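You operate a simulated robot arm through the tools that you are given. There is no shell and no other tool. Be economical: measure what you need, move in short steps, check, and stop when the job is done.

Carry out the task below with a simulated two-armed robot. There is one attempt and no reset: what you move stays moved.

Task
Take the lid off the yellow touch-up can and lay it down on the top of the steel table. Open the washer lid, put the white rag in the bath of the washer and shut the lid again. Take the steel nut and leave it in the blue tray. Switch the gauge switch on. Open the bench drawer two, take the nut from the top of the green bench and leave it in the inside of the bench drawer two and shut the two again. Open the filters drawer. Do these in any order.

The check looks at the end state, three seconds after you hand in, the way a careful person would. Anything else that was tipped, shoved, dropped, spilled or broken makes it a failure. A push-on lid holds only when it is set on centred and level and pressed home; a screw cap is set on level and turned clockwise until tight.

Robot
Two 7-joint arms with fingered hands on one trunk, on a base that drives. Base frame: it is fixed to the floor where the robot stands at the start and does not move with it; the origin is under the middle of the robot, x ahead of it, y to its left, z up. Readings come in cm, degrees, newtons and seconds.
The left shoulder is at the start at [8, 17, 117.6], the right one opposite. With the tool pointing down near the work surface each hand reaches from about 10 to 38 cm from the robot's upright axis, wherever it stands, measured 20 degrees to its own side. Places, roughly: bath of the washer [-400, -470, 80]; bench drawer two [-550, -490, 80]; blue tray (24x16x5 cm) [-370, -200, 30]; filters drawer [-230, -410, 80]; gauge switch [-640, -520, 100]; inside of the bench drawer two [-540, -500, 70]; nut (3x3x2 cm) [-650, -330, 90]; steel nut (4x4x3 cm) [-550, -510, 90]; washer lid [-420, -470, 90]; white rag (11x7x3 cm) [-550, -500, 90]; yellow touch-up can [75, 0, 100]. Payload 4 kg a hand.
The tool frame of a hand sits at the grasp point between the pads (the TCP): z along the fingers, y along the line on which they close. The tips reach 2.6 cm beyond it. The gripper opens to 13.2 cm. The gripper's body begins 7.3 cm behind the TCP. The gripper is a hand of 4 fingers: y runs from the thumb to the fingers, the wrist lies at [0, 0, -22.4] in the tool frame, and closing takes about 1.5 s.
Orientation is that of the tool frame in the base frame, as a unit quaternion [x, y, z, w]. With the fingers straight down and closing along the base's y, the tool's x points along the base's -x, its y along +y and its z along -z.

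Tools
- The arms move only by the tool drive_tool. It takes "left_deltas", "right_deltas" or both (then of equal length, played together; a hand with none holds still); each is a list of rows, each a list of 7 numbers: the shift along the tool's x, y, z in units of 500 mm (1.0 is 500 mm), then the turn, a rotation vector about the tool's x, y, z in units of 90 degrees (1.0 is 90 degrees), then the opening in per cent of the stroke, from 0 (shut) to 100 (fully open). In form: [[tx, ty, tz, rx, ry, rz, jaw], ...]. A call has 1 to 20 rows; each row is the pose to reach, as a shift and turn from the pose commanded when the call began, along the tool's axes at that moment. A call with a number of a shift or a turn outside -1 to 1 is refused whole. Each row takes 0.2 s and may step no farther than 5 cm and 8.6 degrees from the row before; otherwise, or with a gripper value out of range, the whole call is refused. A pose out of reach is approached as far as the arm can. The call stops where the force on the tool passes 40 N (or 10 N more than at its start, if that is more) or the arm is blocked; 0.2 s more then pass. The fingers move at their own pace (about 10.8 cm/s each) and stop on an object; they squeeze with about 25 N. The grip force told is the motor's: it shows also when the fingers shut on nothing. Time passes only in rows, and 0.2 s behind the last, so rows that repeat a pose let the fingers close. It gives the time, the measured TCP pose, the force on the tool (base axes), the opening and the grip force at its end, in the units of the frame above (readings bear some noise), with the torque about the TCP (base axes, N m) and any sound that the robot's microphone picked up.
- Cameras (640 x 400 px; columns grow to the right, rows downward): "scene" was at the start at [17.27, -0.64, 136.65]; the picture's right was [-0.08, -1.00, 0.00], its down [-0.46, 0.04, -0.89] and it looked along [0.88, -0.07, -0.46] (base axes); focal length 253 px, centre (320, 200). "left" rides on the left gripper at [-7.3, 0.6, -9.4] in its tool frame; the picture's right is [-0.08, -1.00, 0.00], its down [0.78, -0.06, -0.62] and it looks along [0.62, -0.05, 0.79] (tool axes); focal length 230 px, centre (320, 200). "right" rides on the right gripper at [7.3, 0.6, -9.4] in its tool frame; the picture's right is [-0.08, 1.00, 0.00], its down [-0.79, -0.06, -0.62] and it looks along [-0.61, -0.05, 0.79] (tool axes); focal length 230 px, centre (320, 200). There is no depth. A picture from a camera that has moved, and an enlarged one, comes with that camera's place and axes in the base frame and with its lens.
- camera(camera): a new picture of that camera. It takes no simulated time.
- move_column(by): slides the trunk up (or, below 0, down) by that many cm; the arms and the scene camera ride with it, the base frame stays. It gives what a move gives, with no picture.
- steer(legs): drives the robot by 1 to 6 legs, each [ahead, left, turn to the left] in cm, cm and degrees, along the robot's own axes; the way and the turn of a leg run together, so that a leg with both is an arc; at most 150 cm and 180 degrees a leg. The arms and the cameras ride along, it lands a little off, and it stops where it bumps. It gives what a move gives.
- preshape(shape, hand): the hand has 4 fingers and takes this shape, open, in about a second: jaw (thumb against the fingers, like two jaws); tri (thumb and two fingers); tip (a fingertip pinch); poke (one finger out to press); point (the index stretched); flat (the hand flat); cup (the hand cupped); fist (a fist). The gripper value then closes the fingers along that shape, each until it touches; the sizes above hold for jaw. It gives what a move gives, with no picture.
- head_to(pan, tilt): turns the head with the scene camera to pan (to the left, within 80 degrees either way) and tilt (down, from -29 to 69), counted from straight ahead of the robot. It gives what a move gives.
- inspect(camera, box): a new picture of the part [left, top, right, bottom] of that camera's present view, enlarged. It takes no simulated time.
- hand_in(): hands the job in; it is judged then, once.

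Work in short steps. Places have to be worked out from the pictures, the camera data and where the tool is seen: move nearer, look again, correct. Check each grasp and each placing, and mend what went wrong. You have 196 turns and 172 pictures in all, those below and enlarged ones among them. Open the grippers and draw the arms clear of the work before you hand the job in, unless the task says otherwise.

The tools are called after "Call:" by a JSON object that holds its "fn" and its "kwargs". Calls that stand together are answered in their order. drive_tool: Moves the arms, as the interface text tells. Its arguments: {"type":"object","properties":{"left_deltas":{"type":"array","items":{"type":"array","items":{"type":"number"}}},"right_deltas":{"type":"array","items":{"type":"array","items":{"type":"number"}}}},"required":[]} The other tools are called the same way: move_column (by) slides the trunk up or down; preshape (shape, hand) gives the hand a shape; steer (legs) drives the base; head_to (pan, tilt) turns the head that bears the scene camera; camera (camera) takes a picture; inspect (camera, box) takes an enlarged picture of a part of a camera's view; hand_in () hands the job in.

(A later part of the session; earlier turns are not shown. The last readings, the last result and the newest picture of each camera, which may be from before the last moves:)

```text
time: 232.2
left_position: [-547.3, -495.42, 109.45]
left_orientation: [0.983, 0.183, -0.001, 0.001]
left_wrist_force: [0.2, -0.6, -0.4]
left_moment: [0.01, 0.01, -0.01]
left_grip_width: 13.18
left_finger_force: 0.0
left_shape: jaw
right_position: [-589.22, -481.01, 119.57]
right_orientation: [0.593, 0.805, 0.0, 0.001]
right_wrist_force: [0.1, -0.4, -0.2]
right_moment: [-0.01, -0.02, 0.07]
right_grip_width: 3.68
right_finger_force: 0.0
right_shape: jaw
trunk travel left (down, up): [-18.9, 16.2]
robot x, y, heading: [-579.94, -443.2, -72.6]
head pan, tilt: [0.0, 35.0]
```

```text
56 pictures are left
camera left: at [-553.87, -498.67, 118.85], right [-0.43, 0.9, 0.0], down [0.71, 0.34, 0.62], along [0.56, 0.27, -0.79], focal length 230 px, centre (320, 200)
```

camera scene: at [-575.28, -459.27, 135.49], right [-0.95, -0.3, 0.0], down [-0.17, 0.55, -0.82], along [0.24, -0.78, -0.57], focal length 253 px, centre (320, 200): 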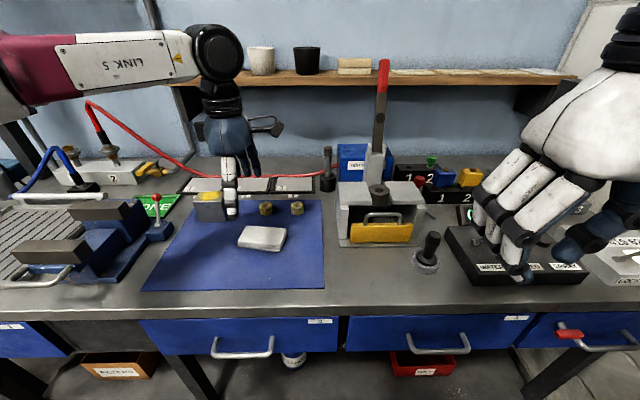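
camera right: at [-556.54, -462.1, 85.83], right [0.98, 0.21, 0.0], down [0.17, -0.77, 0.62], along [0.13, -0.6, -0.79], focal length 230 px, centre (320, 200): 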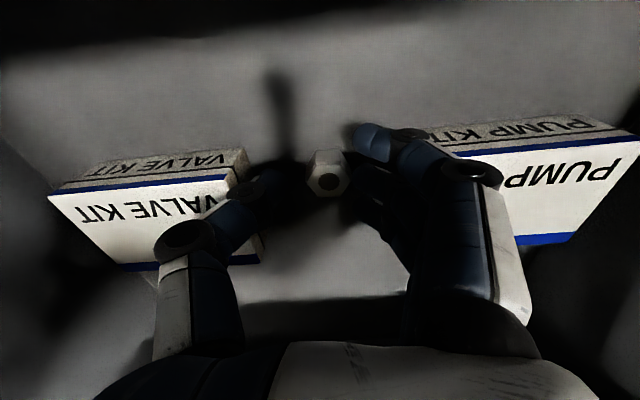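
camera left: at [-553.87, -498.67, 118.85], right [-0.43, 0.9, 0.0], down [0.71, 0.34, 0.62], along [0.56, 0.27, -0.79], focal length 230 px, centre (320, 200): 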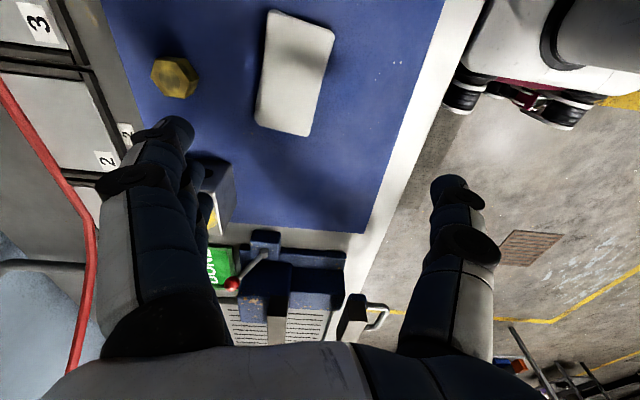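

Yaw achieved. Rag centre ≈ [-549, -498.3]. Shifting over it, narrowing to ~9.5 cm and descending to z≈96.

Call:
{"fn": "drive_tool", "kwargs": {"left_deltas": [[-0.026, 0.02, 0.03, 0, 0, 0, 72], [-0.053, 0.042, 0.08, 0, 0, 0, 72], [-0.053, 0.042, 0.15, 0, 0, 0, 72], [-0.053, 0.042, 0.21, 0, 0, 0, 72], [-0.053, 0.042, 0.27, 0, 0, 0, 72]]}}

Call:
{"fn": "camera", "kwargs": {"camera": "left"}}

Call:
{"fn": "inspect", "kwargs": {"camera": "scene", "box": [170, 130, 350, 290]}}

```text
time: 233.4
left_position: [-548.99, -498.37, 95.8]
left_orientation: [0.983, 0.185, -0.001, 0.0]
left_wrist_force: [0.9, -0.3, 0.1]
left_moment: [0.04, 0.0, 0.01]
left_grip_width: 9.54
left_finger_force: 0.0
left_shape: jaw
right_position: [-589.17, -481.07, 119.51]
right_orientation: [0.593, 0.805, 0.001, 0.001]
right_wrist_force: [0.1, 0.2, -0.7]
right_moment: [0.05, 0.03, -0.03]
right_grip_width: 3.65
right_finger_force: 0.0
right_shape: jaw
trunk travel left (down, up): [-18.9, 16.2]
robot x, y, heading: [-580.15, -442.92, -72.6]
head pan, tilt: [0.0, 35.0]
```

```text
55 pictures are left
camera left: at [-555.5, -501.68, 105.27], right [-0.43, 0.9, 0.0], down [0.71, 0.34, 0.62], along [0.55, 0.27, -0.79], focal length 230 px, centre (320, 200)
```

left: 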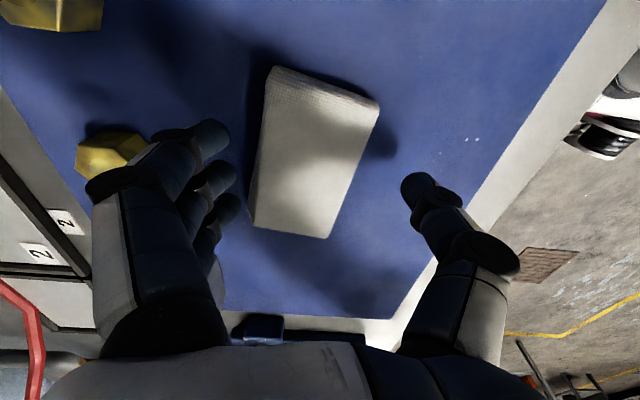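

```text
2.50 times, centred on (260, 210) of scene
camera zoom: at [-575.26, -459.29, 135.48], right [-0.95, -0.3, 0.0], down [-0.17, 0.55, -0.82], along [0.24, -0.78, -0.57], focal length 632 px, centre (470, 175)
```

zoom: 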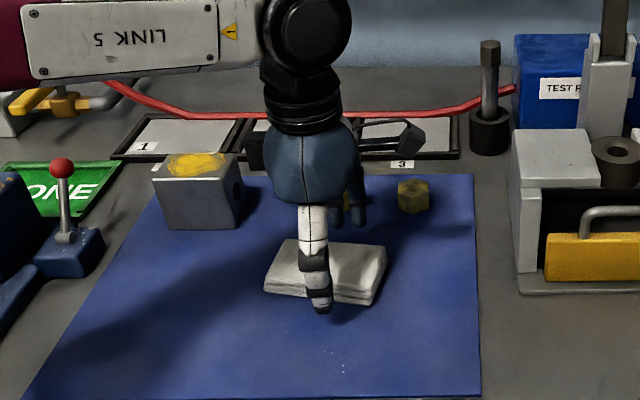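

Rag is centred between jaws. Lowering 2.3 cm and closing.

Call:
{"fn": "drive_tool", "kwargs": {"left_deltas": [[-0.004, 0.006, 0.02, 0, 0, 0, 72], [-0.006, 0.01, 0.046, 0, 0, 0, 72], [-0.006, 0.01, 0.046, 0, 0, 0, 30], [-0.006, 0.01, 0.046, 0, 0, 0, 0], [-0.006, 0.01, 0.046, 0, 0, 0, 0], [-0.006, 0.01, 0.046, 0, 0, 0, 0], [-0.006, 0.01, 0.046, 0, 0, 0, 0]]}}

Call:
{"fn": "camera", "kwargs": {"camera": "left"}}

```text
time: 235.0
left_position: [-549.09, -498.89, 93.68]
left_orientation: [0.983, 0.183, 0.0, 0.0]
left_wrist_force: [-0.1, -0.2, -0.3]
left_moment: [-0.02, 0.03, 0.0]
left_grip_width: 6.0
left_finger_force: 25.3
left_shape: jaw
right_position: [-589.17, -480.75, 119.49]
right_orientation: [0.592, 0.806, 0.001, 0.002]
right_wrist_force: [-0.3, -0.1, -0.1]
right_moment: [-0.02, 0.01, 0.02]
right_grip_width: 3.64
right_finger_force: 0.2
right_shape: jaw
trunk travel left (down, up): [-18.9, 16.2]
robot x, y, heading: [-580.38, -443.21, -72.9]
head pan, tilt: [0.0, 35.0]
```

```text
53 pictures are left
camera left: at [-555.65, -502.24, 103.04], right [-0.43, 0.9, 0.0], down [0.71, 0.34, 0.62], along [0.56, 0.27, -0.79], focal length 230 px, centre (320, 200)
```

left: 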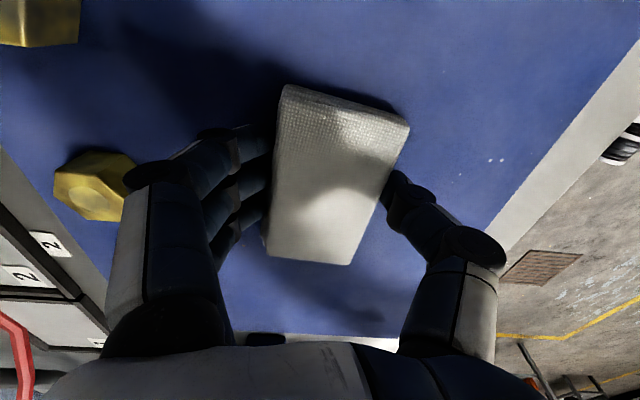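

Rag gripped. Lifting it and drawing back.

Call:
{"fn": "drive_tool", "kwargs": {"left_deltas": [[0, 0, -0.05, 0, 0, 0, 0], [0, 0, -0.14, 0, 0, 0, 0], [0, 0, -0.23, 0, 0, 0, 0], [0, 0, -0.32, 0, 0, 0, 0], [0, 0, -0.41, 0, 0, 0, 0], [0, -0.08, -0.44, 0, 0, 0, 0], [0, -0.16, -0.44, 0, 0, 0, 0]]}}

Call:
{"fn": "steer", "kwargs": {"legs": [[-42, 0, 0], [0, 150, 0], [0, 13, 0]]}}

Call:
{"fn": "head_to", "kwargs": {"pan": 0, "tilt": 40}}

Call:
{"fn": "camera", "kwargs": {"camera": "scene"}}

```text
time: 236.6
left_position: [-552.0, -491.6, 115.66]
left_orientation: [0.983, 0.184, 0.0, 0.0]
left_wrist_force: [-0.3, 0.0, -0.1]
left_moment: [-0.04, -0.01, -0.01]
left_grip_width: 5.99
left_finger_force: 25.2
left_shape: jaw
right_position: [-589.39, -480.86, 119.61]
right_orientation: [0.593, 0.805, 0.0, 0.002]
right_wrist_force: [-0.4, -0.1, 1.0]
right_moment: [0.02, 0.0, 0.03]
right_grip_width: 3.65
right_finger_force: 0.1
right_shape: jaw
trunk travel left (down, up): [-18.9, 16.2]
robot x, y, heading: [-580.0, -442.77, -72.6]
head pan, tilt: [0.0, 35.0]
```

```text
time: 253.5
left_position: [-408.17, -400.35, 115.58]
left_orientation: [0.981, 0.192, 0.0, 0.0]
left_wrist_force: [-0.3, 0.6, -0.2]
left_moment: [0.02, 0.01, -0.01]
left_grip_width: 5.98
left_finger_force: 25.3
left_shape: jaw
right_position: [-445.46, -390.1, 119.47]
right_orientation: [0.587, 0.81, -0.001, 0.001]
right_wrist_force: [0.1, -0.8, -1.0]
right_moment: [0.04, 0.03, 0.02]
right_grip_width: 3.64
right_finger_force: 0.2
right_shape: jaw
trunk travel left (down, up): [-18.9, 16.2]
robot x, y, heading: [-437.32, -351.63, -71.8]
head pan, tilt: [0.0, 35.0]
```

```text
time: 254.2
left_position: [-407.99, -400.31, 115.59]
left_orientation: [0.981, 0.192, -0.001, -0.001]
left_wrist_force: [0.1, 0.0, -0.8]
left_moment: [-0.01, 0.02, 0.02]
left_grip_width: 5.98
left_finger_force: 24.5
left_shape: jaw
right_position: [-445.58, -390.2, 119.6]
right_orientation: [0.586, 0.81, 0.0, 0.002]
right_wrist_force: [-0.7, 1.0, 0.3]
right_moment: [0.02, -0.02, -0.01]
right_grip_width: 3.67
right_finger_force: 0.2
right_shape: jaw
trunk travel left (down, up): [-18.9, 16.2]
robot x, y, heading: [-436.68, -352.25, -71.5]
head pan, tilt: [0.0, 40.0]
```

```text
52 pictures are left
camera scene: at [-432.03, -368.02, 134.74], right [-0.95, -0.31, 0.0], down [-0.2, 0.61, -0.77], along [0.24, -0.73, -0.64], focal length 253 px, centre (320, 200)
```

scene: 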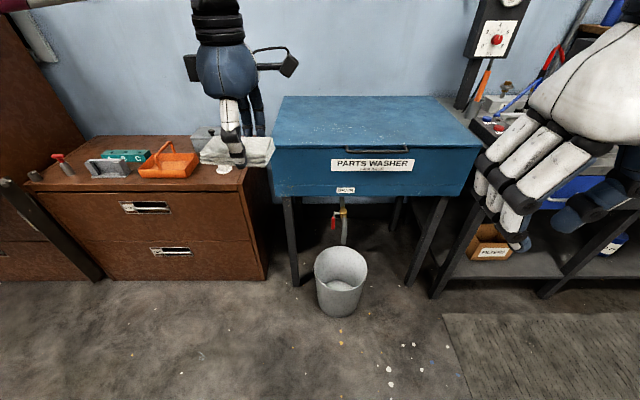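

Zooming on the washer lid and handle.

Call:
{"fn": "inspect", "kwargs": {"camera": "scene", "box": [260, 85, 490, 215]}}

Call:
{"fn": "steer", "kwargs": {"legs": [[20, 0, -1.5]]}}

Call:
{"fn": "camera", "kwargs": {"camera": "scene"}}

```text
2.78 times, centred on (375, 150) of scene
camera zoom: at [-432.03, -368.02, 134.74], right [-0.95, -0.31, 0.0], down [-0.2, 0.61, -0.77], along [0.24, -0.73, -0.64], focal length 704 px, centre (167, 339)
```

zoom: 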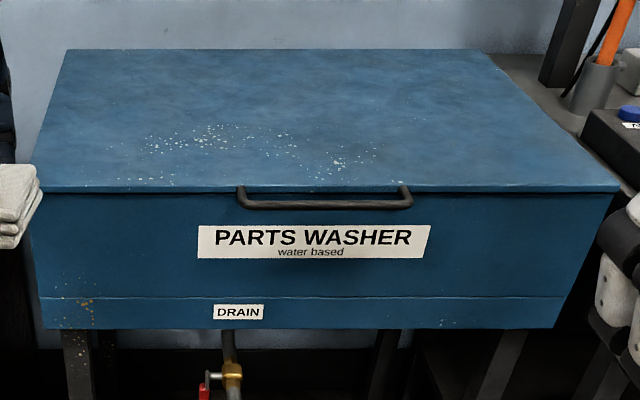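

```text
time: 255.8
left_position: [-403.13, -419.95, 115.55]
left_orientation: [0.984, 0.181, -0.001, -0.001]
left_wrist_force: [-0.5, -0.6, 0.3]
left_moment: [0.0, 0.05, -0.03]
left_grip_width: 5.99
left_finger_force: 25.1
left_shape: jaw
right_position: [-440.37, -409.01, 119.46]
right_orientation: [0.596, 0.803, 0.0, 0.002]
right_wrist_force: [-0.2, -1.0, 0.3]
right_moment: [0.0, 0.0, -0.02]
right_grip_width: 3.65
right_finger_force: 0.1
right_shape: jaw
trunk travel left (down, up): [-18.9, 16.2]
robot x, y, heading: [-431.04, -371.16, -72.9]
head pan, tilt: [0.0, 40.0]
```

```text
50 pictures are left
camera scene: at [-426.39, -387.16, 134.73], right [-0.96, -0.29, 0.0], down [-0.19, 0.62, -0.77], along [0.22, -0.73, -0.64], focal length 253 px, centre (320, 200)
```

scene: 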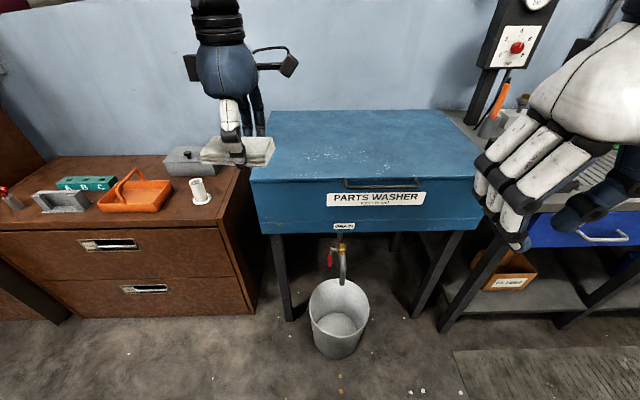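

Handle bar triangulated at [-426.3, -451, 90.2]; lid hinges at the back. Rotating the right hand to fingers-forward while extending it.

Call:
{"fn": "drive_tool", "kwargs": {"right_deltas": [[-0.06, 0, 0.025, -0.051, -0.051, 0.051, 40], [-0.12, 0, 0.05, -0.103, -0.103, 0.103, 40], [-0.18, 0, 0.075, -0.154, -0.154, 0.154, 40], [-0.23, 0, 0.1, -0.205, -0.205, 0.205, 40], [-0.28, 0, 0.125, -0.257, -0.257, 0.257, 40], [-0.32, 0, 0.15, -0.308, -0.308, 0.308, 40], [-0.36, 0, 0.175, -0.36, -0.36, 0.36, 40], [-0.4, 0, 0.2, -0.41, -0.41, 0.41, 40], [-0.43, 0, 0.225, -0.462, -0.462, 0.462, 40], [-0.46, 0, 0.25, -0.513, -0.513, 0.513, 40], [-0.49, 0, 0.28, -0.564, -0.564, 0.564, 40], [-0.49, 0, 0.31, -0.616, -0.616, 0.616, 40], [-0.49, 0, 0.34, -0.667, -0.667, 0.667, 40], [-0.49, 0, 0.37, -0.718, -0.718, 0.718, 40], [-0.49, 0, 0.4, -0.77, -0.77, 0.77, 40]]}}

Call:
{"fn": "camera", "kwargs": {"camera": "right"}}

```text
time: 259.0
left_position: [-403.17, -419.92, 115.69]
left_orientation: [0.984, 0.18, 0.0, 0.0]
left_wrist_force: [-0.1, 0.2, -0.8]
left_moment: [0.01, 0.0, 0.01]
left_grip_width: 5.97
left_finger_force: 24.1
left_shape: jaw
right_position: [-433.37, -432.43, 99.64]
right_orientation: [0.698, 0.101, 0.103, 0.701]
right_wrist_force: [0.2, 0.1, 0.4]
right_moment: [-0.02, 0.01, -0.01]
right_grip_width: 5.28
right_finger_force: 0.1
right_shape: jaw
right hand out of reach, approached as far as the arm can: row 5, 6, 7, 8, 12, 13
trunk travel left (down, up): [-18.9, 16.2]
robot x, y, heading: [-431.06, -371.61, -73.2]
head pan, tilt: [0.0, 40.0]
```

```text
49 pictures are left
camera right: at [-429.24, -421.23, 100.09], right [-0.08, -0.02, 1.0], down [-0.93, 0.37, -0.07], along [-0.36, -0.93, -0.05], focal length 230 px, centre (320, 200)
```

right: 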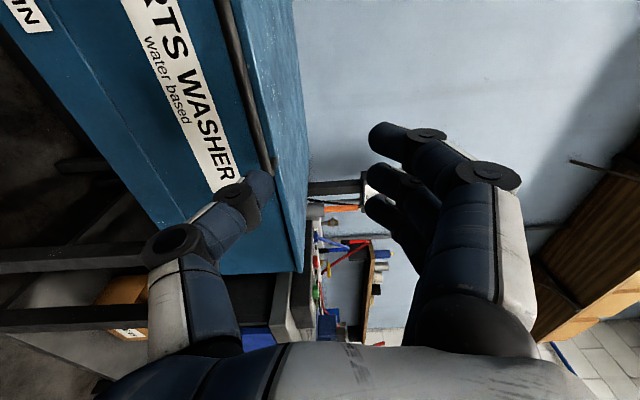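

Right hand is now fingers-forward. Driving 14 cm ahead, then lowering it to bar height in front of the handle.

Call:
{"fn": "steer", "kwargs": {"legs": [[14, 0, 0]]}}

Call:
{"fn": "drive_tool", "kwargs": {"right_deltas": [[0, -0.06, 0, 0, 0, 0, 40], [0, -0.12, 0, 0, 0, 0, 40], [0, -0.186, 0, 0, 0, 0, 40]]}}

Call:
{"fn": "camera", "kwargs": {"camera": "right"}}

Call:
{"fn": "inspect", "kwargs": {"camera": "scene", "box": [300, 130, 500, 260]}}

```text
time: 260.3
left_position: [-399.33, -433.64, 115.61]
left_orientation: [0.984, 0.179, 0.0, -0.001]
left_wrist_force: [0.2, 0.2, -1.6]
left_moment: [0.03, 0.01, 0.0]
left_grip_width: 5.98
left_finger_force: 24.7
left_shape: jaw
right_position: [-429.55, -445.84, 99.49]
right_orientation: [0.699, 0.102, 0.103, 0.7]
right_wrist_force: [0.4, -0.2, 0.2]
right_moment: [0.0, 0.0, 0.02]
right_grip_width: 5.26
right_finger_force: 0.1
right_shape: jaw
trunk travel left (down, up): [-18.9, 16.2]
robot x, y, heading: [-427.13, -384.34, -73.4]
head pan, tilt: [0.0, 40.0]
```

```text
time: 260.9
left_position: [-399.59, -432.87, 116.01]
left_orientation: [0.984, 0.177, 0.001, 0.002]
left_wrist_force: [0.2, -0.1, -0.1]
left_moment: [0.03, 0.01, 0.02]
left_grip_width: 5.98
left_finger_force: 25.4
left_shape: jaw
right_position: [-429.45, -445.29, 96.17]
right_orientation: [0.691, 0.097, 0.108, 0.709]
right_wrist_force: [-12.2, 29.5, 31.1]
right_moment: [0.79, 0.35, 0.0]
right_grip_width: 3.96
right_finger_force: 0.1
right_shape: jaw
trunk travel left (down, up): [-18.9, 16.2]
robot x, y, heading: [-427.47, -384.72, -73.5]
head pan, tilt: [0.0, 40.0]
stopped in row 2 (right hand): the force on the tool passed its limit at 44 N (the readings are from after the stop); the commanded pose is now the measured one
```

```text
48 pictures are left
camera right: at [-425.37, -434.08, 96.57], right [-0.09, 0.0, 1.0], down [-0.93, 0.36, -0.09], along [-0.36, -0.93, -0.03], focal length 230 px, centre (320, 200)
```

right: 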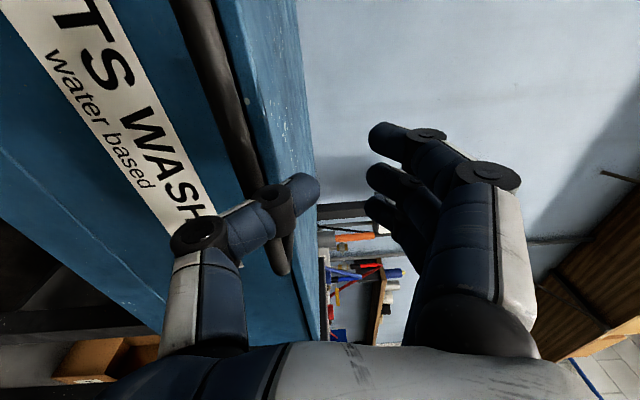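

```text
3.08 times, centred on (400, 195) of scene
camera zoom: at [-422.66, -399.87, 134.87], right [-0.96, -0.28, 0.0], down [-0.18, 0.61, -0.77], along [0.22, -0.74, -0.64], focal length 778 px, centre (74, 215)
```

zoom: 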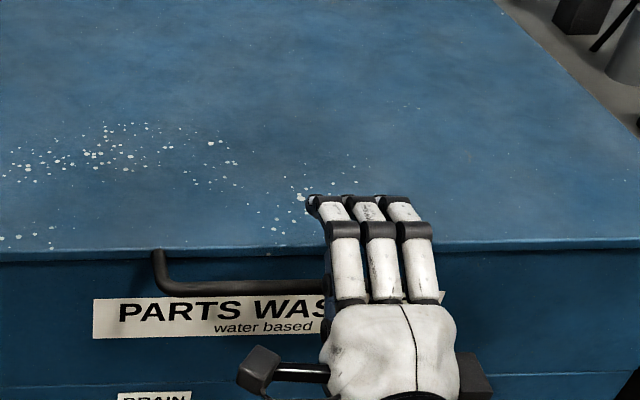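

The thumb touched the bar from above; bar is nearer (off≈6) than thought. Up 2, back 6, then lower to z≈91.

Call:
{"fn": "drive_tool", "kwargs": {"right_deltas": [[0, 0.04, 0, 0, 0, 0, 40], [0, 0.04, -0.06, 0, 0, 0, 40], [0, 0.02, -0.13, 0, 0, 0, 40], [0, -0.05, -0.13, 0, 0, 0, 40], [0, -0.1, -0.13, 0, 0, 0, 40], [0, -0.1, -0.13, 0, 0, 0, 40]]}}

Call:
{"fn": "camera", "kwargs": {"camera": "right"}}

Call:
{"fn": "inspect", "kwargs": {"camera": "scene", "box": [300, 130, 500, 260]}}

```text
time: 262.3
left_position: [-399.37, -433.55, 115.59]
left_orientation: [0.984, 0.178, 0.0, -0.001]
left_wrist_force: [-0.7, -0.4, 1.0]
left_moment: [-0.02, 0.01, -0.01]
left_grip_width: 5.97
left_finger_force: 25.6
left_shape: jaw
right_position: [-431.11, -439.79, 90.34]
right_orientation: [0.695, 0.099, 0.106, 0.704]
right_wrist_force: [-0.9, -0.4, 0.3]
right_moment: [0.02, -0.04, 0.0]
right_grip_width: 5.23
right_finger_force: 0.1
right_shape: jaw
trunk travel left (down, up): [-18.9, 16.2]
robot x, y, heading: [-427.26, -384.51, -73.8]
head pan, tilt: [0.0, 40.0]
```

```text
46 pictures are left
camera right: at [-427.07, -428.47, 90.79], right [-0.09, -0.01, 1.0], down [-0.93, 0.36, -0.08], along [-0.36, -0.93, -0.04], focal length 230 px, centre (320, 200)
```

right: 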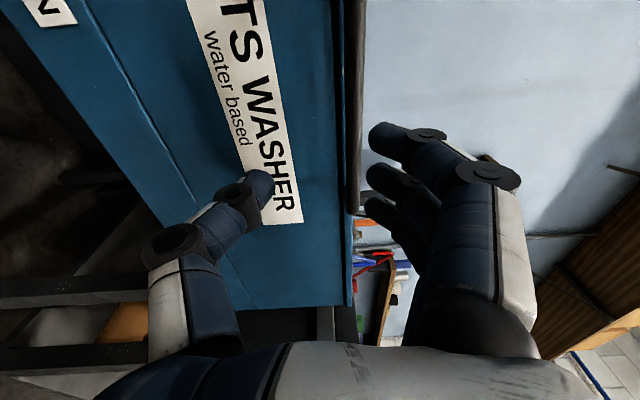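

```text
3.08 times, centred on (400, 195) of scene
camera zoom: at [-422.46, -400.5, 134.74], right [-0.96, -0.29, 0.0], down [-0.18, 0.62, -0.77], along [0.22, -0.73, -0.64], focal length 778 px, centre (74, 215)
```

zoom: 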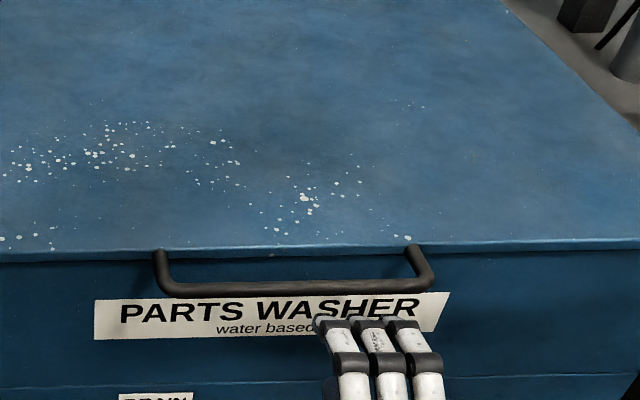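

Bar is now placed at about z 92.7, off ≈10, centred ~5 cm to my left. Adjusting, advancing 5 cm and closing.

Call:
{"fn": "drive_tool", "kwargs": {"right_deltas": [[0.05, 0.025, 0, 0, 0, 0, 40], [0.09, 0.048, 0, 0, 0, 0, 40], [0.09, 0.048, 0.05, 0, 0, 0, 40], [0.09, 0.048, 0.1, 0, 0, 0, 40], [0.09, 0.048, 0.1, 0, 0, 0, 40]]}}

Call:
{"fn": "camera", "kwargs": {"camera": "right"}}

```text
time: 263.5
left_position: [-399.43, -433.49, 115.6]
left_orientation: [0.984, 0.178, 0.0, 0.0]
left_wrist_force: [-0.5, 0.7, 0.1]
left_moment: [0.0, 0.02, 0.0]
left_grip_width: 5.99
left_finger_force: 24.4
left_shape: jaw
right_position: [-425.68, -443.33, 92.92]
right_orientation: [0.695, 0.098, 0.106, 0.704]
right_wrist_force: [0.6, 0.3, 0.9]
right_moment: [-0.01, -0.02, 0.03]
right_grip_width: 5.24
right_finger_force: 0.0
right_shape: jaw
trunk travel left (down, up): [-18.9, 16.2]
robot x, y, heading: [-427.16, -384.61, -73.5]
head pan, tilt: [0.0, 40.0]
```

```text
44 pictures are left
camera right: at [-421.51, -432.04, 93.38], right [-0.09, -0.01, 1.0], down [-0.93, 0.37, -0.08], along [-0.36, -0.93, -0.04], focal length 230 px, centre (320, 200)
```

right: 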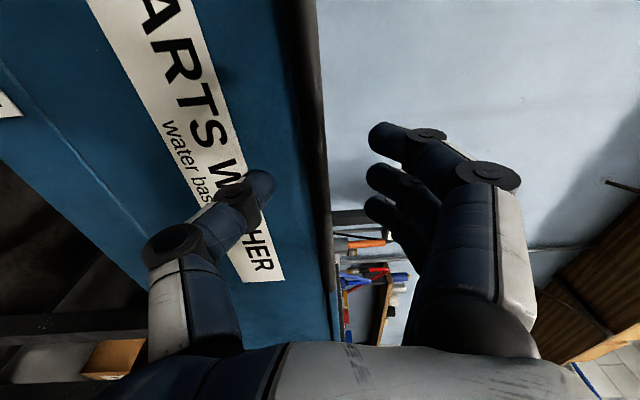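

The bar runs right through the gap. Closing.

Call:
{"fn": "drive_tool", "kwargs": {"right_deltas": [[0, 0, 0.01, 0, 0, 0, 20], [0, 0, 0.01, 0, 0, 0, 0], [0, 0, 0.01, 0, 0, 0, 0], [0, 0, 0.01, 0, 0, 0, 0], [0, 0, 0.01, 0, 0, 0, 0]]}}

Call:
{"fn": "camera", "kwargs": {"camera": "right"}}

```text
time: 264.7
left_position: [-399.43, -433.67, 115.58]
left_orientation: [0.984, 0.178, 0.0, 0.0]
left_wrist_force: [0.4, 0.2, -0.2]
left_moment: [-0.02, -0.01, 0.0]
left_grip_width: 5.99
left_finger_force: 25.1
left_shape: jaw
right_position: [-425.37, -443.77, 92.92]
right_orientation: [0.695, 0.099, 0.105, 0.704]
right_wrist_force: [4.5, -12.0, 2.1]
right_moment: [-0.05, -0.03, -0.01]
right_grip_width: 0.0
right_finger_force: 24.6
right_shape: jaw
trunk travel left (down, up): [-18.9, 16.2]
robot x, y, heading: [-427.02, -384.43, -73.4]
head pan, tilt: [0.0, 40.0]
```

```text
43 pictures are left
camera right: at [-421.25, -432.56, 93.36], right [-0.09, -0.01, 1.0], down [-0.93, 0.37, -0.08], along [-0.36, -0.93, -0.04], focal length 230 px, centre (320, 200)
```

right: 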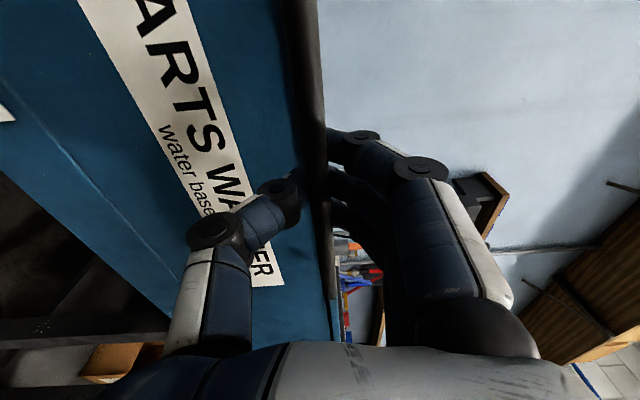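

Hooked. Lifting along the lid's arc (radius ≈60 cm) to 20° first.

Call:
{"fn": "drive_tool", "kwargs": {"right_deltas": [[0, 0.042, 0.001, 0.011, 0, 0, 0], [0, 0.084, 0.003, 0.022, 0, 0, 0], [0, 0.167, 0.012, 0.044, 0, 0, 0], [0, 0.249, 0.026, 0.067, 0, 0, 0], [0, 0.331, 0.046, 0.089, 0, 0, 0], [0, 0.41, 0.072, 0.111, 0, 0, 0]]}}

Call:
{"fn": "camera", "kwargs": {"camera": "scene"}}

```text
time: 265.7
left_position: [-399.34, -433.71, 115.43]
left_orientation: [0.984, 0.178, -0.001, -0.002]
left_wrist_force: [0.0, 0.1, 0.1]
left_moment: [0.01, 0.06, -0.02]
left_grip_width: 5.99
left_finger_force: 25.2
left_shape: jaw
right_position: [-424.51, -445.0, 104.66]
right_orientation: [0.735, 0.124, 0.082, 0.662]
right_wrist_force: [-1.5, -17.6, -4.3]
right_moment: [0.07, -0.01, -0.12]
right_grip_width: 0.01
right_finger_force: 25.2
right_shape: jaw
trunk travel left (down, up): [-18.9, 16.2]
robot x, y, heading: [-427.57, -384.95, -73.2]
head pan, tilt: [0.0, 40.0]
stopped in row 5 (right hand): the force on the tool passed its limit at 53 N (the readings are from after the stop); the commanded pose is now the measured one
```

```text
42 pictures are left
camera scene: at [-422.31, -400.81, 134.69], right [-0.96, -0.29, 0.0], down [-0.18, 0.62, -0.76], along [0.22, -0.73, -0.64], focal length 253 px, centre (320, 200)
```

scene: 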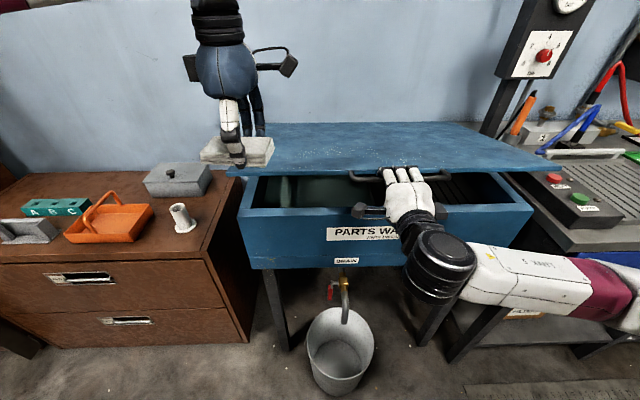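

The lid is rising but wants a tighter arc (force toward the hinge). Moving the left hand back a bit for clearance, and continuing with R≈52.

Call:
{"fn": "drive_tool", "kwargs": {"left_deltas": [[0, -0.06, 0, 0, 0, 0, 0], [0, -0.12, 0, 0, 0, 0, 0], [0, -0.16, 0, 0, 0, 0, 0]]}}

Call:
{"fn": "drive_tool", "kwargs": {"right_deltas": [[0, 0.036, 0.008, 0.011, 0, 0, 0], [0, 0.072, 0.015, 0.022, 0, 0, 0], [0, 0.142, 0.031, 0.044, 0, 0, 0], [0, 0.213, 0.052, 0.067, 0, 0, 0], [0, 0.28, 0.077, 0.089, 0, 0, 0], [0, 0.346, 0.108, 0.111, 0, 0, 0], [0, 0.41, 0.142, 0.133, 0, 0, 0]]}}

Call:
{"fn": "camera", "kwargs": {"camera": "scene"}}

```text
time: 266.5
left_position: [-402.13, -426.24, 115.52]
left_orientation: [0.984, 0.178, 0.0, -0.001]
left_wrist_force: [0.1, -0.3, -0.3]
left_moment: [-0.02, 0.01, -0.02]
left_grip_width: 5.97
left_finger_force: 24.2
left_shape: jaw
right_position: [-424.48, -444.81, 104.57]
right_orientation: [0.735, 0.125, 0.085, 0.661]
right_wrist_force: [-0.5, -23.2, -3.0]
right_moment: [-0.04, -0.04, -0.13]
right_grip_width: 0.0
right_finger_force: 25.1
right_shape: jaw
trunk travel left (down, up): [-18.9, 16.2]
robot x, y, heading: [-426.64, -384.87, -73.2]
head pan, tilt: [0.0, 40.0]
```

```text
time: 267.6
left_position: [-402.11, -426.4, 115.53]
left_orientation: [0.984, 0.176, 0.0, -0.002]
left_wrist_force: [1.3, 0.4, -0.1]
left_moment: [0.0, 0.0, 0.0]
left_grip_width: 5.97
left_finger_force: 24.7
left_shape: jaw
right_position: [-420.99, -446.4, 112.34]
right_orientation: [0.768, 0.122, 0.068, 0.625]
right_wrist_force: [-0.9, -25.1, -8.2]
right_moment: [-0.02, -0.01, -0.08]
right_grip_width: 0.0
right_finger_force: 24.4
right_shape: jaw
right hand out of reach, approached as far as the arm can: row 3, 4, 5
trunk travel left (down, up): [-18.9, 16.2]
robot x, y, heading: [-427.22, -384.69, -73.5]
head pan, tilt: [0.0, 40.0]
stopped in row 5 (right hand): the force on the tool passed its limit at 43 N (the readings are from after the stop); the commanded pose is now the measured one
```

```text
41 pictures are left
camera scene: at [-422.52, -401.0, 134.69], right [-0.96, -0.28, 0.0], down [-0.18, 0.62, -0.76], along [0.22, -0.73, -0.64], focal length 253 px, centre (320, 200)
```

scene: 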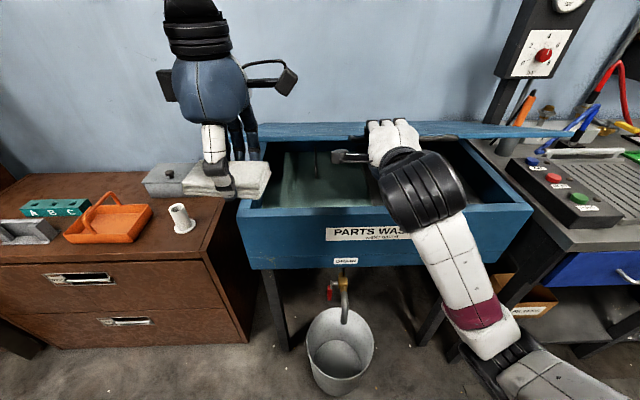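

The arm is cramped at this pose. I'll continue lifting by raising the trunk and nudging the base forward in alternation, which follows the arc.

Call:
{"fn": "steer", "kwargs": {"legs": [[2.5, 0, 0]]}}

Call:
{"fn": "move_column", "kwargs": {"by": 3.5}}

Call:
{"fn": "steer", "kwargs": {"legs": [[2, 0, 0]]}}

Call:
{"fn": "move_column", "kwargs": {"by": 3.5}}

Call:
{"fn": "steer", "kwargs": {"legs": [[2.5, 0, 0]]}}

Call:
{"fn": "camera", "kwargs": {"camera": "scene"}}

```text
time: 268.4
left_position: [-401.31, -428.43, 115.61]
left_orientation: [0.984, 0.178, -0.001, -0.001]
left_wrist_force: [-0.1, -0.8, -0.6]
left_moment: [0.01, 0.02, 0.05]
left_grip_width: 5.99
left_finger_force: 25.6
left_shape: jaw
right_position: [-419.81, -448.32, 112.61]
right_orientation: [0.765, 0.124, 0.071, 0.628]
right_wrist_force: [0.3, 0.4, -0.4]
right_moment: [-0.02, -0.01, -0.01]
right_grip_width: 0.0
right_finger_force: 24.7
right_shape: jaw
trunk travel left (down, up): [-18.9, 16.2]
robot x, y, heading: [-426.49, -386.71, -73.3]
head pan, tilt: [0.0, 40.0]
```

```text
time: 269.1
left_position: [-401.34, -428.84, 118.88]
left_orientation: [0.984, 0.178, 0.0, -0.003]
left_wrist_force: [0.0, 0.7, 0.2]
left_moment: [0.01, 0.01, 0.02]
left_grip_width: 5.99
left_finger_force: 24.6
left_shape: jaw
right_position: [-419.84, -448.64, 115.84]
right_orientation: [0.766, 0.12, 0.069, 0.628]
right_wrist_force: [5.9, -24.9, -10.3]
right_moment: [-0.05, -0.02, 0.04]
right_grip_width: 0.01
right_finger_force: 25.3
right_shape: jaw
trunk travel left (down, up): [-22.4, 12.7]
robot x, y, heading: [-426.66, -386.55, -73.5]
head pan, tilt: [0.0, 40.0]
```

```text
time: 269.9
left_position: [-400.87, -430.25, 119.16]
left_orientation: [0.984, 0.178, 0.001, -0.001]
left_wrist_force: [0.2, -0.6, -1.4]
left_moment: [-0.02, -0.01, 0.0]
left_grip_width: 5.95
left_finger_force: 24.9
left_shape: jaw
right_position: [-419.34, -450.02, 116.16]
right_orientation: [0.763, 0.121, 0.07, 0.631]
right_wrist_force: [-0.3, 3.3, 2.3]
right_moment: [0.07, -0.05, 0.07]
right_grip_width: 0.0
right_finger_force: 24.7
right_shape: jaw
trunk travel left (down, up): [-22.4, 12.7]
robot x, y, heading: [-425.74, -388.81, -73.6]
head pan, tilt: [0.0, 40.0]
```

```text
time: 270.7
left_position: [-400.79, -430.62, 122.46]
left_orientation: [0.984, 0.178, -0.001, -0.003]
left_wrist_force: [-0.8, 0.5, -0.1]
left_moment: [0.0, 0.01, 0.0]
left_grip_width: 5.97
left_finger_force: 25.4
left_shape: jaw
right_position: [-419.16, -450.27, 119.38]
right_orientation: [0.764, 0.12, 0.069, 0.63]
right_wrist_force: [6.6, -20.4, -8.9]
right_moment: [-0.07, -0.06, 0.02]
right_grip_width: 0.0
right_finger_force: 25.3
right_shape: jaw
trunk travel left (down, up): [-25.9, 9.2]
robot x, y, heading: [-425.93, -389.19, -73.6]
head pan, tilt: [0.0, 40.0]
```

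```text
time: 271.5
left_position: [-400.22, -432.51, 122.66]
left_orientation: [0.984, 0.177, 0.0, 0.0]
left_wrist_force: [-0.4, 0.2, -0.8]
left_moment: [0.01, -0.02, -0.01]
left_grip_width: 5.98
left_finger_force: 24.8
left_shape: jaw
right_position: [-418.6, -452.19, 120.04]
right_orientation: [0.761, 0.121, 0.07, 0.633]
right_wrist_force: [-4.5, 9.5, 7.1]
right_moment: [0.21, -0.13, 0.28]
right_grip_width: 0.0
right_finger_force: 25.3
right_shape: jaw
trunk travel left (down, up): [-25.9, 9.2]
robot x, y, heading: [-424.88, -391.06, -73.4]
head pan, tilt: [0.0, 40.0]
```

```text
40 pictures are left
camera scene: at [-421.58, -403.64, 141.93], right [-0.96, -0.29, 0.0], down [-0.18, 0.61, -0.77], along [0.22, -0.74, -0.64], focal length 253 px, centre (320, 200)
```

scene: 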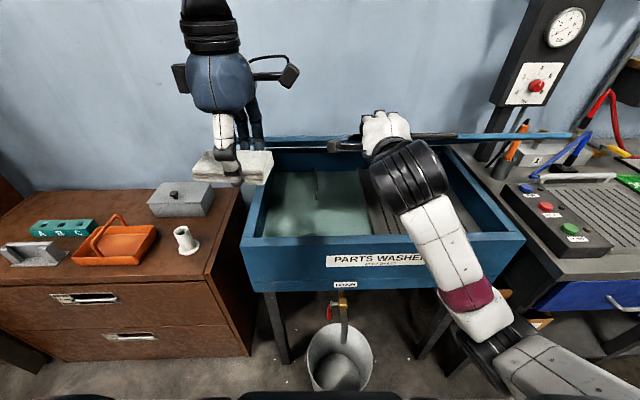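

It works; the bath is the left compartment (centre ≈ s 238, off -22). Continuing the lift the same way.

Call:
{"fn": "move_column", "kwargs": {"by": 3.5}}

Call:
{"fn": "steer", "kwargs": {"legs": [[2.5, 0, 0]]}}

Call:
{"fn": "move_column", "kwargs": {"by": 3}}

Call:
{"fn": "steer", "kwargs": {"legs": [[3, 0, 0]]}}

Call:
{"fn": "move_column", "kwargs": {"by": 2.6}}

Call:
{"fn": "steer", "kwargs": {"legs": [[2.5, 0, 0]]}}

Call:
{"fn": "camera", "kwargs": {"camera": "scene"}}

```text
time: 272.3
left_position: [-400.01, -433.11, 125.81]
left_orientation: [0.984, 0.178, 0.0, -0.002]
left_wrist_force: [0.0, 0.6, -0.4]
left_moment: [0.01, 0.01, -0.01]
left_grip_width: 5.96
left_finger_force: 24.6
left_shape: jaw
right_position: [-418.24, -452.74, 122.87]
right_orientation: [0.763, 0.12, 0.069, 0.631]
right_wrist_force: [9.6, -24.2, -15.3]
right_moment: [-0.4, -0.15, 0.01]
right_grip_width: 0.0
right_finger_force: 25.0
right_shape: jaw
trunk travel left (down, up): [-29.4, 5.7]
robot x, y, heading: [-425.44, -391.43, -73.4]
head pan, tilt: [0.0, 40.0]
```

```text
time: 273.1
left_position: [-399.63, -434.89, 126.19]
left_orientation: [0.984, 0.178, 0.001, 0.0]
left_wrist_force: [0.3, 0.4, -0.2]
left_moment: [-0.01, 0.0, 0.0]
left_grip_width: 5.99
left_finger_force: 25.1
left_shape: jaw
right_position: [-417.78, -454.27, 123.66]
right_orientation: [0.76, 0.119, 0.071, 0.636]
right_wrist_force: [-2.1, 10.9, 10.4]
right_moment: [0.08, -0.19, 0.27]
right_grip_width: 0.02
right_finger_force: 24.6
right_shape: jaw
trunk travel left (down, up): [-29.4, 5.7]
robot x, y, heading: [-424.52, -393.05, -73.6]
head pan, tilt: [0.0, 40.0]
```

```text
time: 273.9
left_position: [-399.34, -435.65, 128.82]
left_orientation: [0.984, 0.178, 0.0, -0.004]
left_wrist_force: [0.6, -0.2, -0.5]
left_moment: [0.02, -0.01, 0.04]
left_grip_width: 6.0
left_finger_force: 25.0
left_shape: jaw
right_position: [-417.47, -455.22, 126.06]
right_orientation: [0.763, 0.12, 0.069, 0.631]
right_wrist_force: [9.4, -26.5, -18.9]
right_moment: [-0.63, -0.23, -0.01]
right_grip_width: 0.0
right_finger_force: 24.9
right_shape: jaw
trunk travel left (down, up): [-32.4, 2.7]
robot x, y, heading: [-424.72, -393.43, -73.4]
head pan, tilt: [0.0, 40.0]
```

```text
time: 274.7
left_position: [-398.63, -437.92, 129.07]
left_orientation: [0.984, 0.178, 0.0, 0.0]
left_wrist_force: [0.0, 0.1, 0.0]
left_moment: [0.02, 0.01, -0.03]
left_grip_width: 5.98
left_finger_force: 24.9
left_shape: jaw
right_position: [-416.82, -457.42, 126.51]
right_orientation: [0.76, 0.121, 0.069, 0.635]
right_wrist_force: [0.4, -0.5, -1.2]
right_moment: [0.02, -0.01, 0.03]
right_grip_width: 0.01
right_finger_force: 24.8
right_shape: jaw
trunk travel left (down, up): [-32.4, 2.7]
robot x, y, heading: [-423.37, -396.56, -73.3]
head pan, tilt: [0.0, 40.0]
```

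```text
time: 275.4
left_position: [-398.48, -438.18, 131.59]
left_orientation: [0.984, 0.178, 0.0, -0.002]
left_wrist_force: [-0.6, 0.5, -0.6]
left_moment: [-0.01, -0.01, -0.04]
left_grip_width: 5.97
left_finger_force: 25.2
left_shape: jaw
right_position: [-416.69, -457.73, 128.73]
right_orientation: [0.762, 0.121, 0.07, 0.633]
right_wrist_force: [7.0, -19.1, -15.2]
right_moment: [-0.74, -0.25, -0.03]
right_grip_width: 0.03
right_finger_force: 24.7
right_shape: jaw
trunk travel left (down, up): [-35.0, 0.1]
robot x, y, heading: [-423.44, -396.58, -73.2]
head pan, tilt: [0.0, 40.0]
```

```text
time: 276.2
left_position: [-397.99, -440.25, 131.7]
left_orientation: [0.984, 0.178, 0.0, -0.001]
left_wrist_force: [0.2, -0.3, -1.3]
left_moment: [0.01, 0.02, 0.02]
left_grip_width: 5.99
left_finger_force: 24.7
left_shape: jaw
right_position: [-416.24, -459.71, 129.17]
right_orientation: [0.76, 0.119, 0.071, 0.635]
right_wrist_force: [0.1, 0.2, 0.0]
right_moment: [-0.01, 0.01, -0.03]
right_grip_width: 0.0
right_finger_force: 25.5
right_shape: jaw
trunk travel left (down, up): [-35.0, 0.1]
robot x, y, heading: [-423.21, -398.8, -73.2]
head pan, tilt: [0.0, 40.0]
```

```text
39 pictures are left
camera scene: at [-419.49, -410.67, 151.01], right [-0.96, -0.29, 0.0], down [-0.18, 0.62, -0.77], along [0.22, -0.73, -0.64], focal length 253 px, centre (320, 200)
```

scene: 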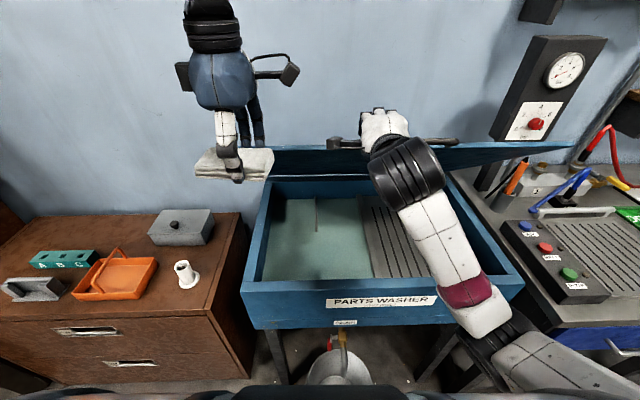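

Lid is at ≈54° with no load on the hand, and the bath is well exposed. Bringing the rag in with the left hand: pitch fingers forward 40°, lower, then go under.

Call:
{"fn": "drive_tool", "kwargs": {"left_deltas": [[-0.03, 0, 0.06, -0.09, 0, 0, 0], [-0.06, 0, 0.12, -0.18, 0, 0, 0], [-0.09, 0, 0.18, -0.27, 0, 0, 0], [-0.12, 0.02, 0.25, -0.36, 0, 0, 0], [-0.15, 0.04, 0.33, -0.444, 0, 0, 0], [-0.16, 0.06, 0.41, -0.444, 0, 0, 0], [-0.16, 0.1, 0.48, -0.444, 0, 0, 0], [-0.16, 0.16, 0.52, -0.444, 0, 0, 0]]}}

Call:
{"fn": "camera", "kwargs": {"camera": "scene"}}

Call:
{"fn": "camera", "kwargs": {"camera": "left"}}

```text
time: 278.1
left_position: [-402.65, -450.5, 105.66]
left_orientation: [0.925, 0.167, 0.06, 0.336]
left_wrist_force: [-0.5, -0.2, -0.5]
left_moment: [0.02, 0.02, -0.02]
left_grip_width: 5.94
left_finger_force: 25.1
left_shape: jaw
right_position: [-416.09, -459.73, 129.15]
right_orientation: [0.76, 0.119, 0.071, 0.635]
right_wrist_force: [1.0, 0.2, -0.4]
right_moment: [-0.01, 0.0, 0.0]
right_grip_width: 0.0
right_finger_force: 25.3
right_shape: jaw
trunk travel left (down, up): [-35.0, 0.1]
robot x, y, heading: [-422.5, -398.64, -73.4]
head pan, tilt: [0.0, 40.0]
```

```text
38 pictures are left
camera scene: at [-419.49, -410.68, 151.0], right [-0.96, -0.29, 0.0], down [-0.18, 0.62, -0.77], along [0.22, -0.73, -0.64], focal length 253 px, centre (320, 200)
```

scene: 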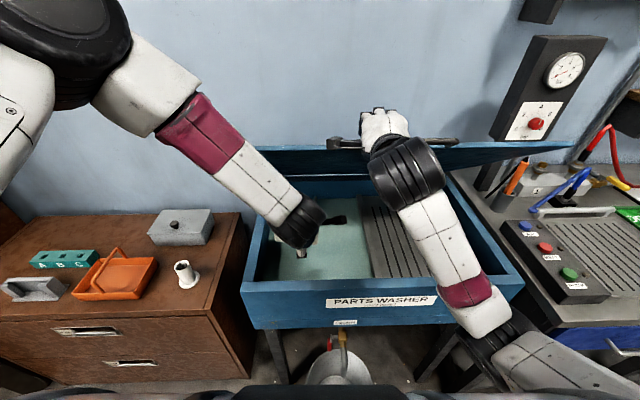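

```text
37 pictures are left
camera left: at [-411.45, -447.97, 113.32], right [-0.34, 0.69, -0.64], down [0.58, 0.69, 0.43], along [0.74, -0.22, -0.63], focal length 230 px, centre (320, 200)
```

left: 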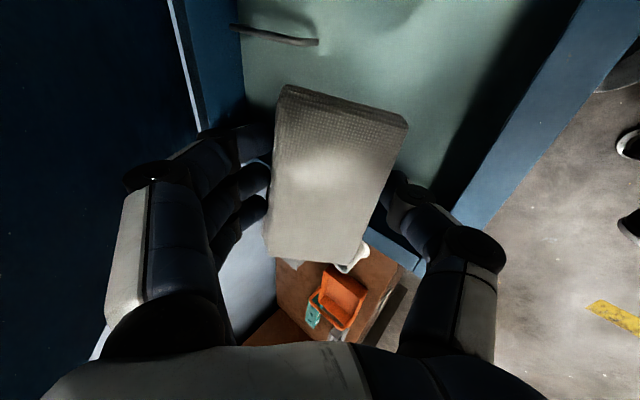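

Rag is entering under the lid, clear of it. Forward 12 and down 7 more, then release.

Call:
{"fn": "drive_tool", "kwargs": {"left_deltas": [[0, 0.02, 0.06, 0, 0, 0, 0], [0, 0.045, 0.13, 0, 0, 0, 0], [0, 0.07, 0.2, 0, 0, 0, 0], [0, 0.094, 0.262, 0, 0, 0, 0], [0, 0.094, 0.262, 0, 0, 0, 0]]}}

Call:
{"fn": "camera", "kwargs": {"camera": "left"}}

```text
time: 279.2
left_position: [-398.54, -461.66, 98.82]
left_orientation: [0.925, 0.168, 0.061, 0.335]
left_wrist_force: [-0.7, 0.4, -1.5]
left_moment: [-0.03, -0.01, -0.01]
left_grip_width: 5.96
left_finger_force: 25.0
left_shape: jaw
right_position: [-416.17, -459.59, 129.12]
right_orientation: [0.759, 0.119, 0.072, 0.636]
right_wrist_force: [0.2, 0.5, 0.0]
right_moment: [-0.02, 0.03, 0.0]
right_grip_width: 0.0
right_finger_force: 25.4
right_shape: jaw
trunk travel left (down, up): [-35.0, 0.1]
robot x, y, heading: [-422.97, -398.71, -73.4]
head pan, tilt: [0.0, 40.0]
```

```text
36 pictures are left
camera left: at [-407.27, -459.02, 106.43], right [-0.34, 0.69, -0.64], down [0.58, 0.69, 0.43], along [0.74, -0.22, -0.63], focal length 230 px, centre (320, 200)
```

left: 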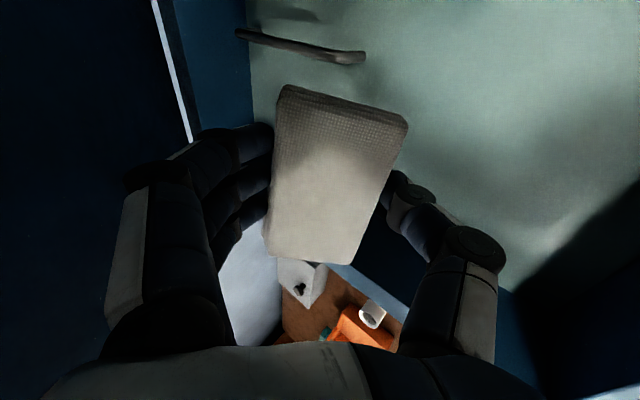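

Over the bath. Lowering 5 cm more and opening.

Call:
{"fn": "drive_tool", "kwargs": {"left_deltas": [[0, -0.03, 0.04, 0, 0, 0, 0], [0, -0.064, 0.077, 0, 0, 0, 0], [0, -0.064, 0.077, 0, 0, 0, 40], [0, -0.064, 0.077, 0, 0, 0, 70], [0, -0.064, 0.077, 0, 0, 0, 75], [0, -0.064, 0.077, 0, 0, 0, 75]]}}

Call:
{"fn": "camera", "kwargs": {"camera": "left"}}

```text
time: 280.6
left_position: [-398.54, -461.71, 93.79]
left_orientation: [0.925, 0.168, 0.061, 0.335]
left_wrist_force: [0.1, 0.1, -0.2]
left_moment: [0.01, 0.02, -0.03]
left_grip_width: 9.84
left_finger_force: 0.0
left_shape: jaw
right_position: [-416.18, -459.67, 129.15]
right_orientation: [0.76, 0.119, 0.071, 0.636]
right_wrist_force: [0.3, -0.2, -0.1]
right_moment: [0.01, 0.06, -0.01]
right_grip_width: 0.02
right_finger_force: 24.2
right_shape: jaw
trunk travel left (down, up): [-35.0, 0.1]
robot x, y, heading: [-422.99, -398.6, -73.4]
head pan, tilt: [0.0, 40.0]
```

```text
35 pictures are left
camera left: at [-407.31, -459.11, 101.38], right [-0.34, 0.69, -0.64], down [0.58, 0.69, 0.43], along [0.74, -0.22, -0.63], focal length 230 px, centre (320, 200)
```

left: 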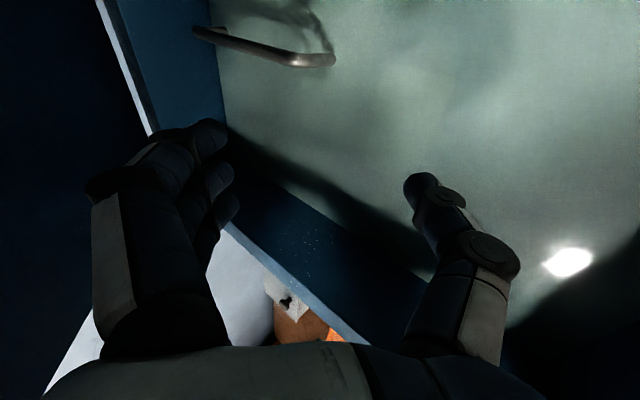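

Rag released. Withdrawing the left hand back along its path.

Call:
{"fn": "drive_tool", "kwargs": {"left_deltas": [[0, 0.04, -0.05, 0, 0, 0, 75], [0, 0.06, -0.1, 0, 0, 0, 75], [0, 0.03, -0.16, 0, 0, 0, 75], [0, 0.0, -0.22, 0, 0, 0, 75], [0, -0.03, -0.28, 0, 0, 0, 75], [0, -0.04, -0.36, 0, 0, 0, 75], [0.02, -0.04, -0.44, 0, 0, 0, 75], [0.06, -0.04, -0.5, 0, 0, 0, 75]]}}

Call:
{"fn": "camera", "kwargs": {"camera": "scene"}}

```text
time: 282.4
left_position: [-401.67, -444.25, 111.76]
left_orientation: [0.925, 0.167, 0.06, 0.336]
left_wrist_force: [-0.5, 0.6, 0.0]
left_moment: [0.0, 0.01, 0.01]
left_grip_width: 9.88
left_finger_force: 0.0
left_shape: jaw
right_position: [-416.17, -459.47, 129.2]
right_orientation: [0.76, 0.121, 0.071, 0.635]
right_wrist_force: [-0.1, 0.2, 0.1]
right_moment: [0.0, 0.01, -0.01]
right_grip_width: 0.01
right_finger_force: 25.2
right_shape: jaw
trunk travel left (down, up): [-35.0, 0.1]
robot x, y, heading: [-423.26, -398.77, -73.6]
head pan, tilt: [0.0, 40.0]
```

```text
34 pictures are left
camera scene: at [-419.46, -410.51, 151.02], right [-0.96, -0.29, 0.0], down [-0.18, 0.62, -0.77], along [0.22, -0.73, -0.64], focal length 253 px, centre (320, 200)
```

scene: 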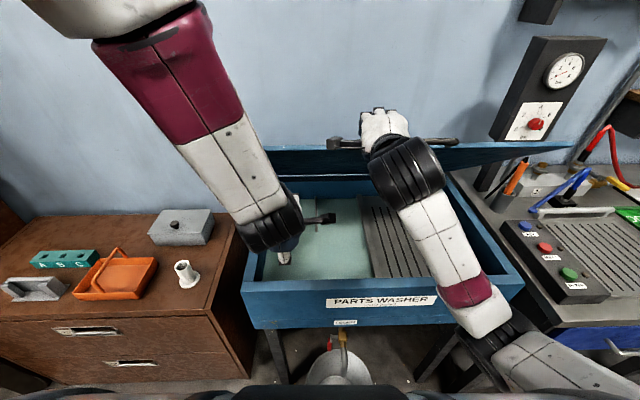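

Raising the left hand further so I can see the rag in the bath.

Call:
{"fn": "drive_tool", "kwargs": {"left_deltas": [[0.02, 0.03, -0.05, 0, 0, 0, 75], [0.04, 0.06, -0.1, 0, 0, 0, 75], [0.08, 0.09, -0.15, 0, 0, 0, 75], [0.12, 0.12, -0.2, 0, 0, 0, 75], [0.16, 0.15, -0.25, 0.06, 0, 0, 75], [0.2, 0.17, -0.3, 0.12, 0, 0, 75]]}}

Call:
{"fn": "inspect", "kwargs": {"camera": "scene", "box": [230, 150, 480, 320]}}

```text
time: 283.9
left_position: [-393.09, -437.54, 128.54]
left_orientation: [0.952, 0.174, 0.043, 0.247]
left_wrist_force: [0.9, 0.5, 1.3]
left_moment: [-0.01, 0.04, -0.05]
left_grip_width: 9.89
left_finger_force: 0.0
left_shape: jaw
left hand out of reach, approached as far as the arm can: row 5
right_position: [-415.64, -459.52, 129.26]
right_orientation: [0.759, 0.122, 0.07, 0.636]
right_wrist_force: [0.9, -0.2, -0.1]
right_moment: [-0.01, 0.01, -0.05]
right_grip_width: 0.0
right_finger_force: 25.3
right_shape: jaw
trunk travel left (down, up): [-35.0, 0.1]
robot x, y, heading: [-422.72, -398.71, -73.3]
head pan, tilt: [0.0, 40.0]
```

```text
2.35 times, centred on (355, 235) of scene
camera zoom: at [-418.93, -410.45, 151.0], right [-0.96, -0.29, 0.0], down [-0.19, 0.61, -0.77], along [0.22, -0.73, -0.64], focal length 595 px, centre (238, 118)
```

zoom: 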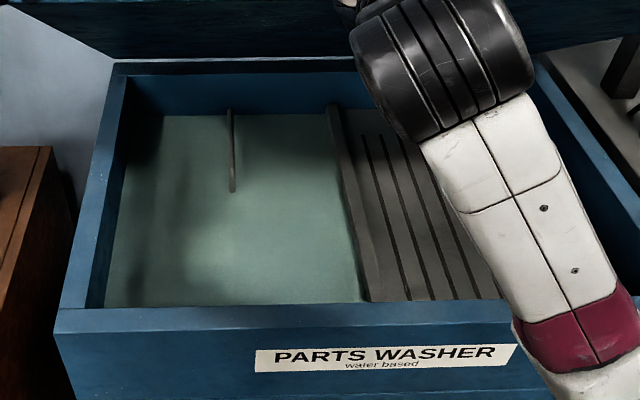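

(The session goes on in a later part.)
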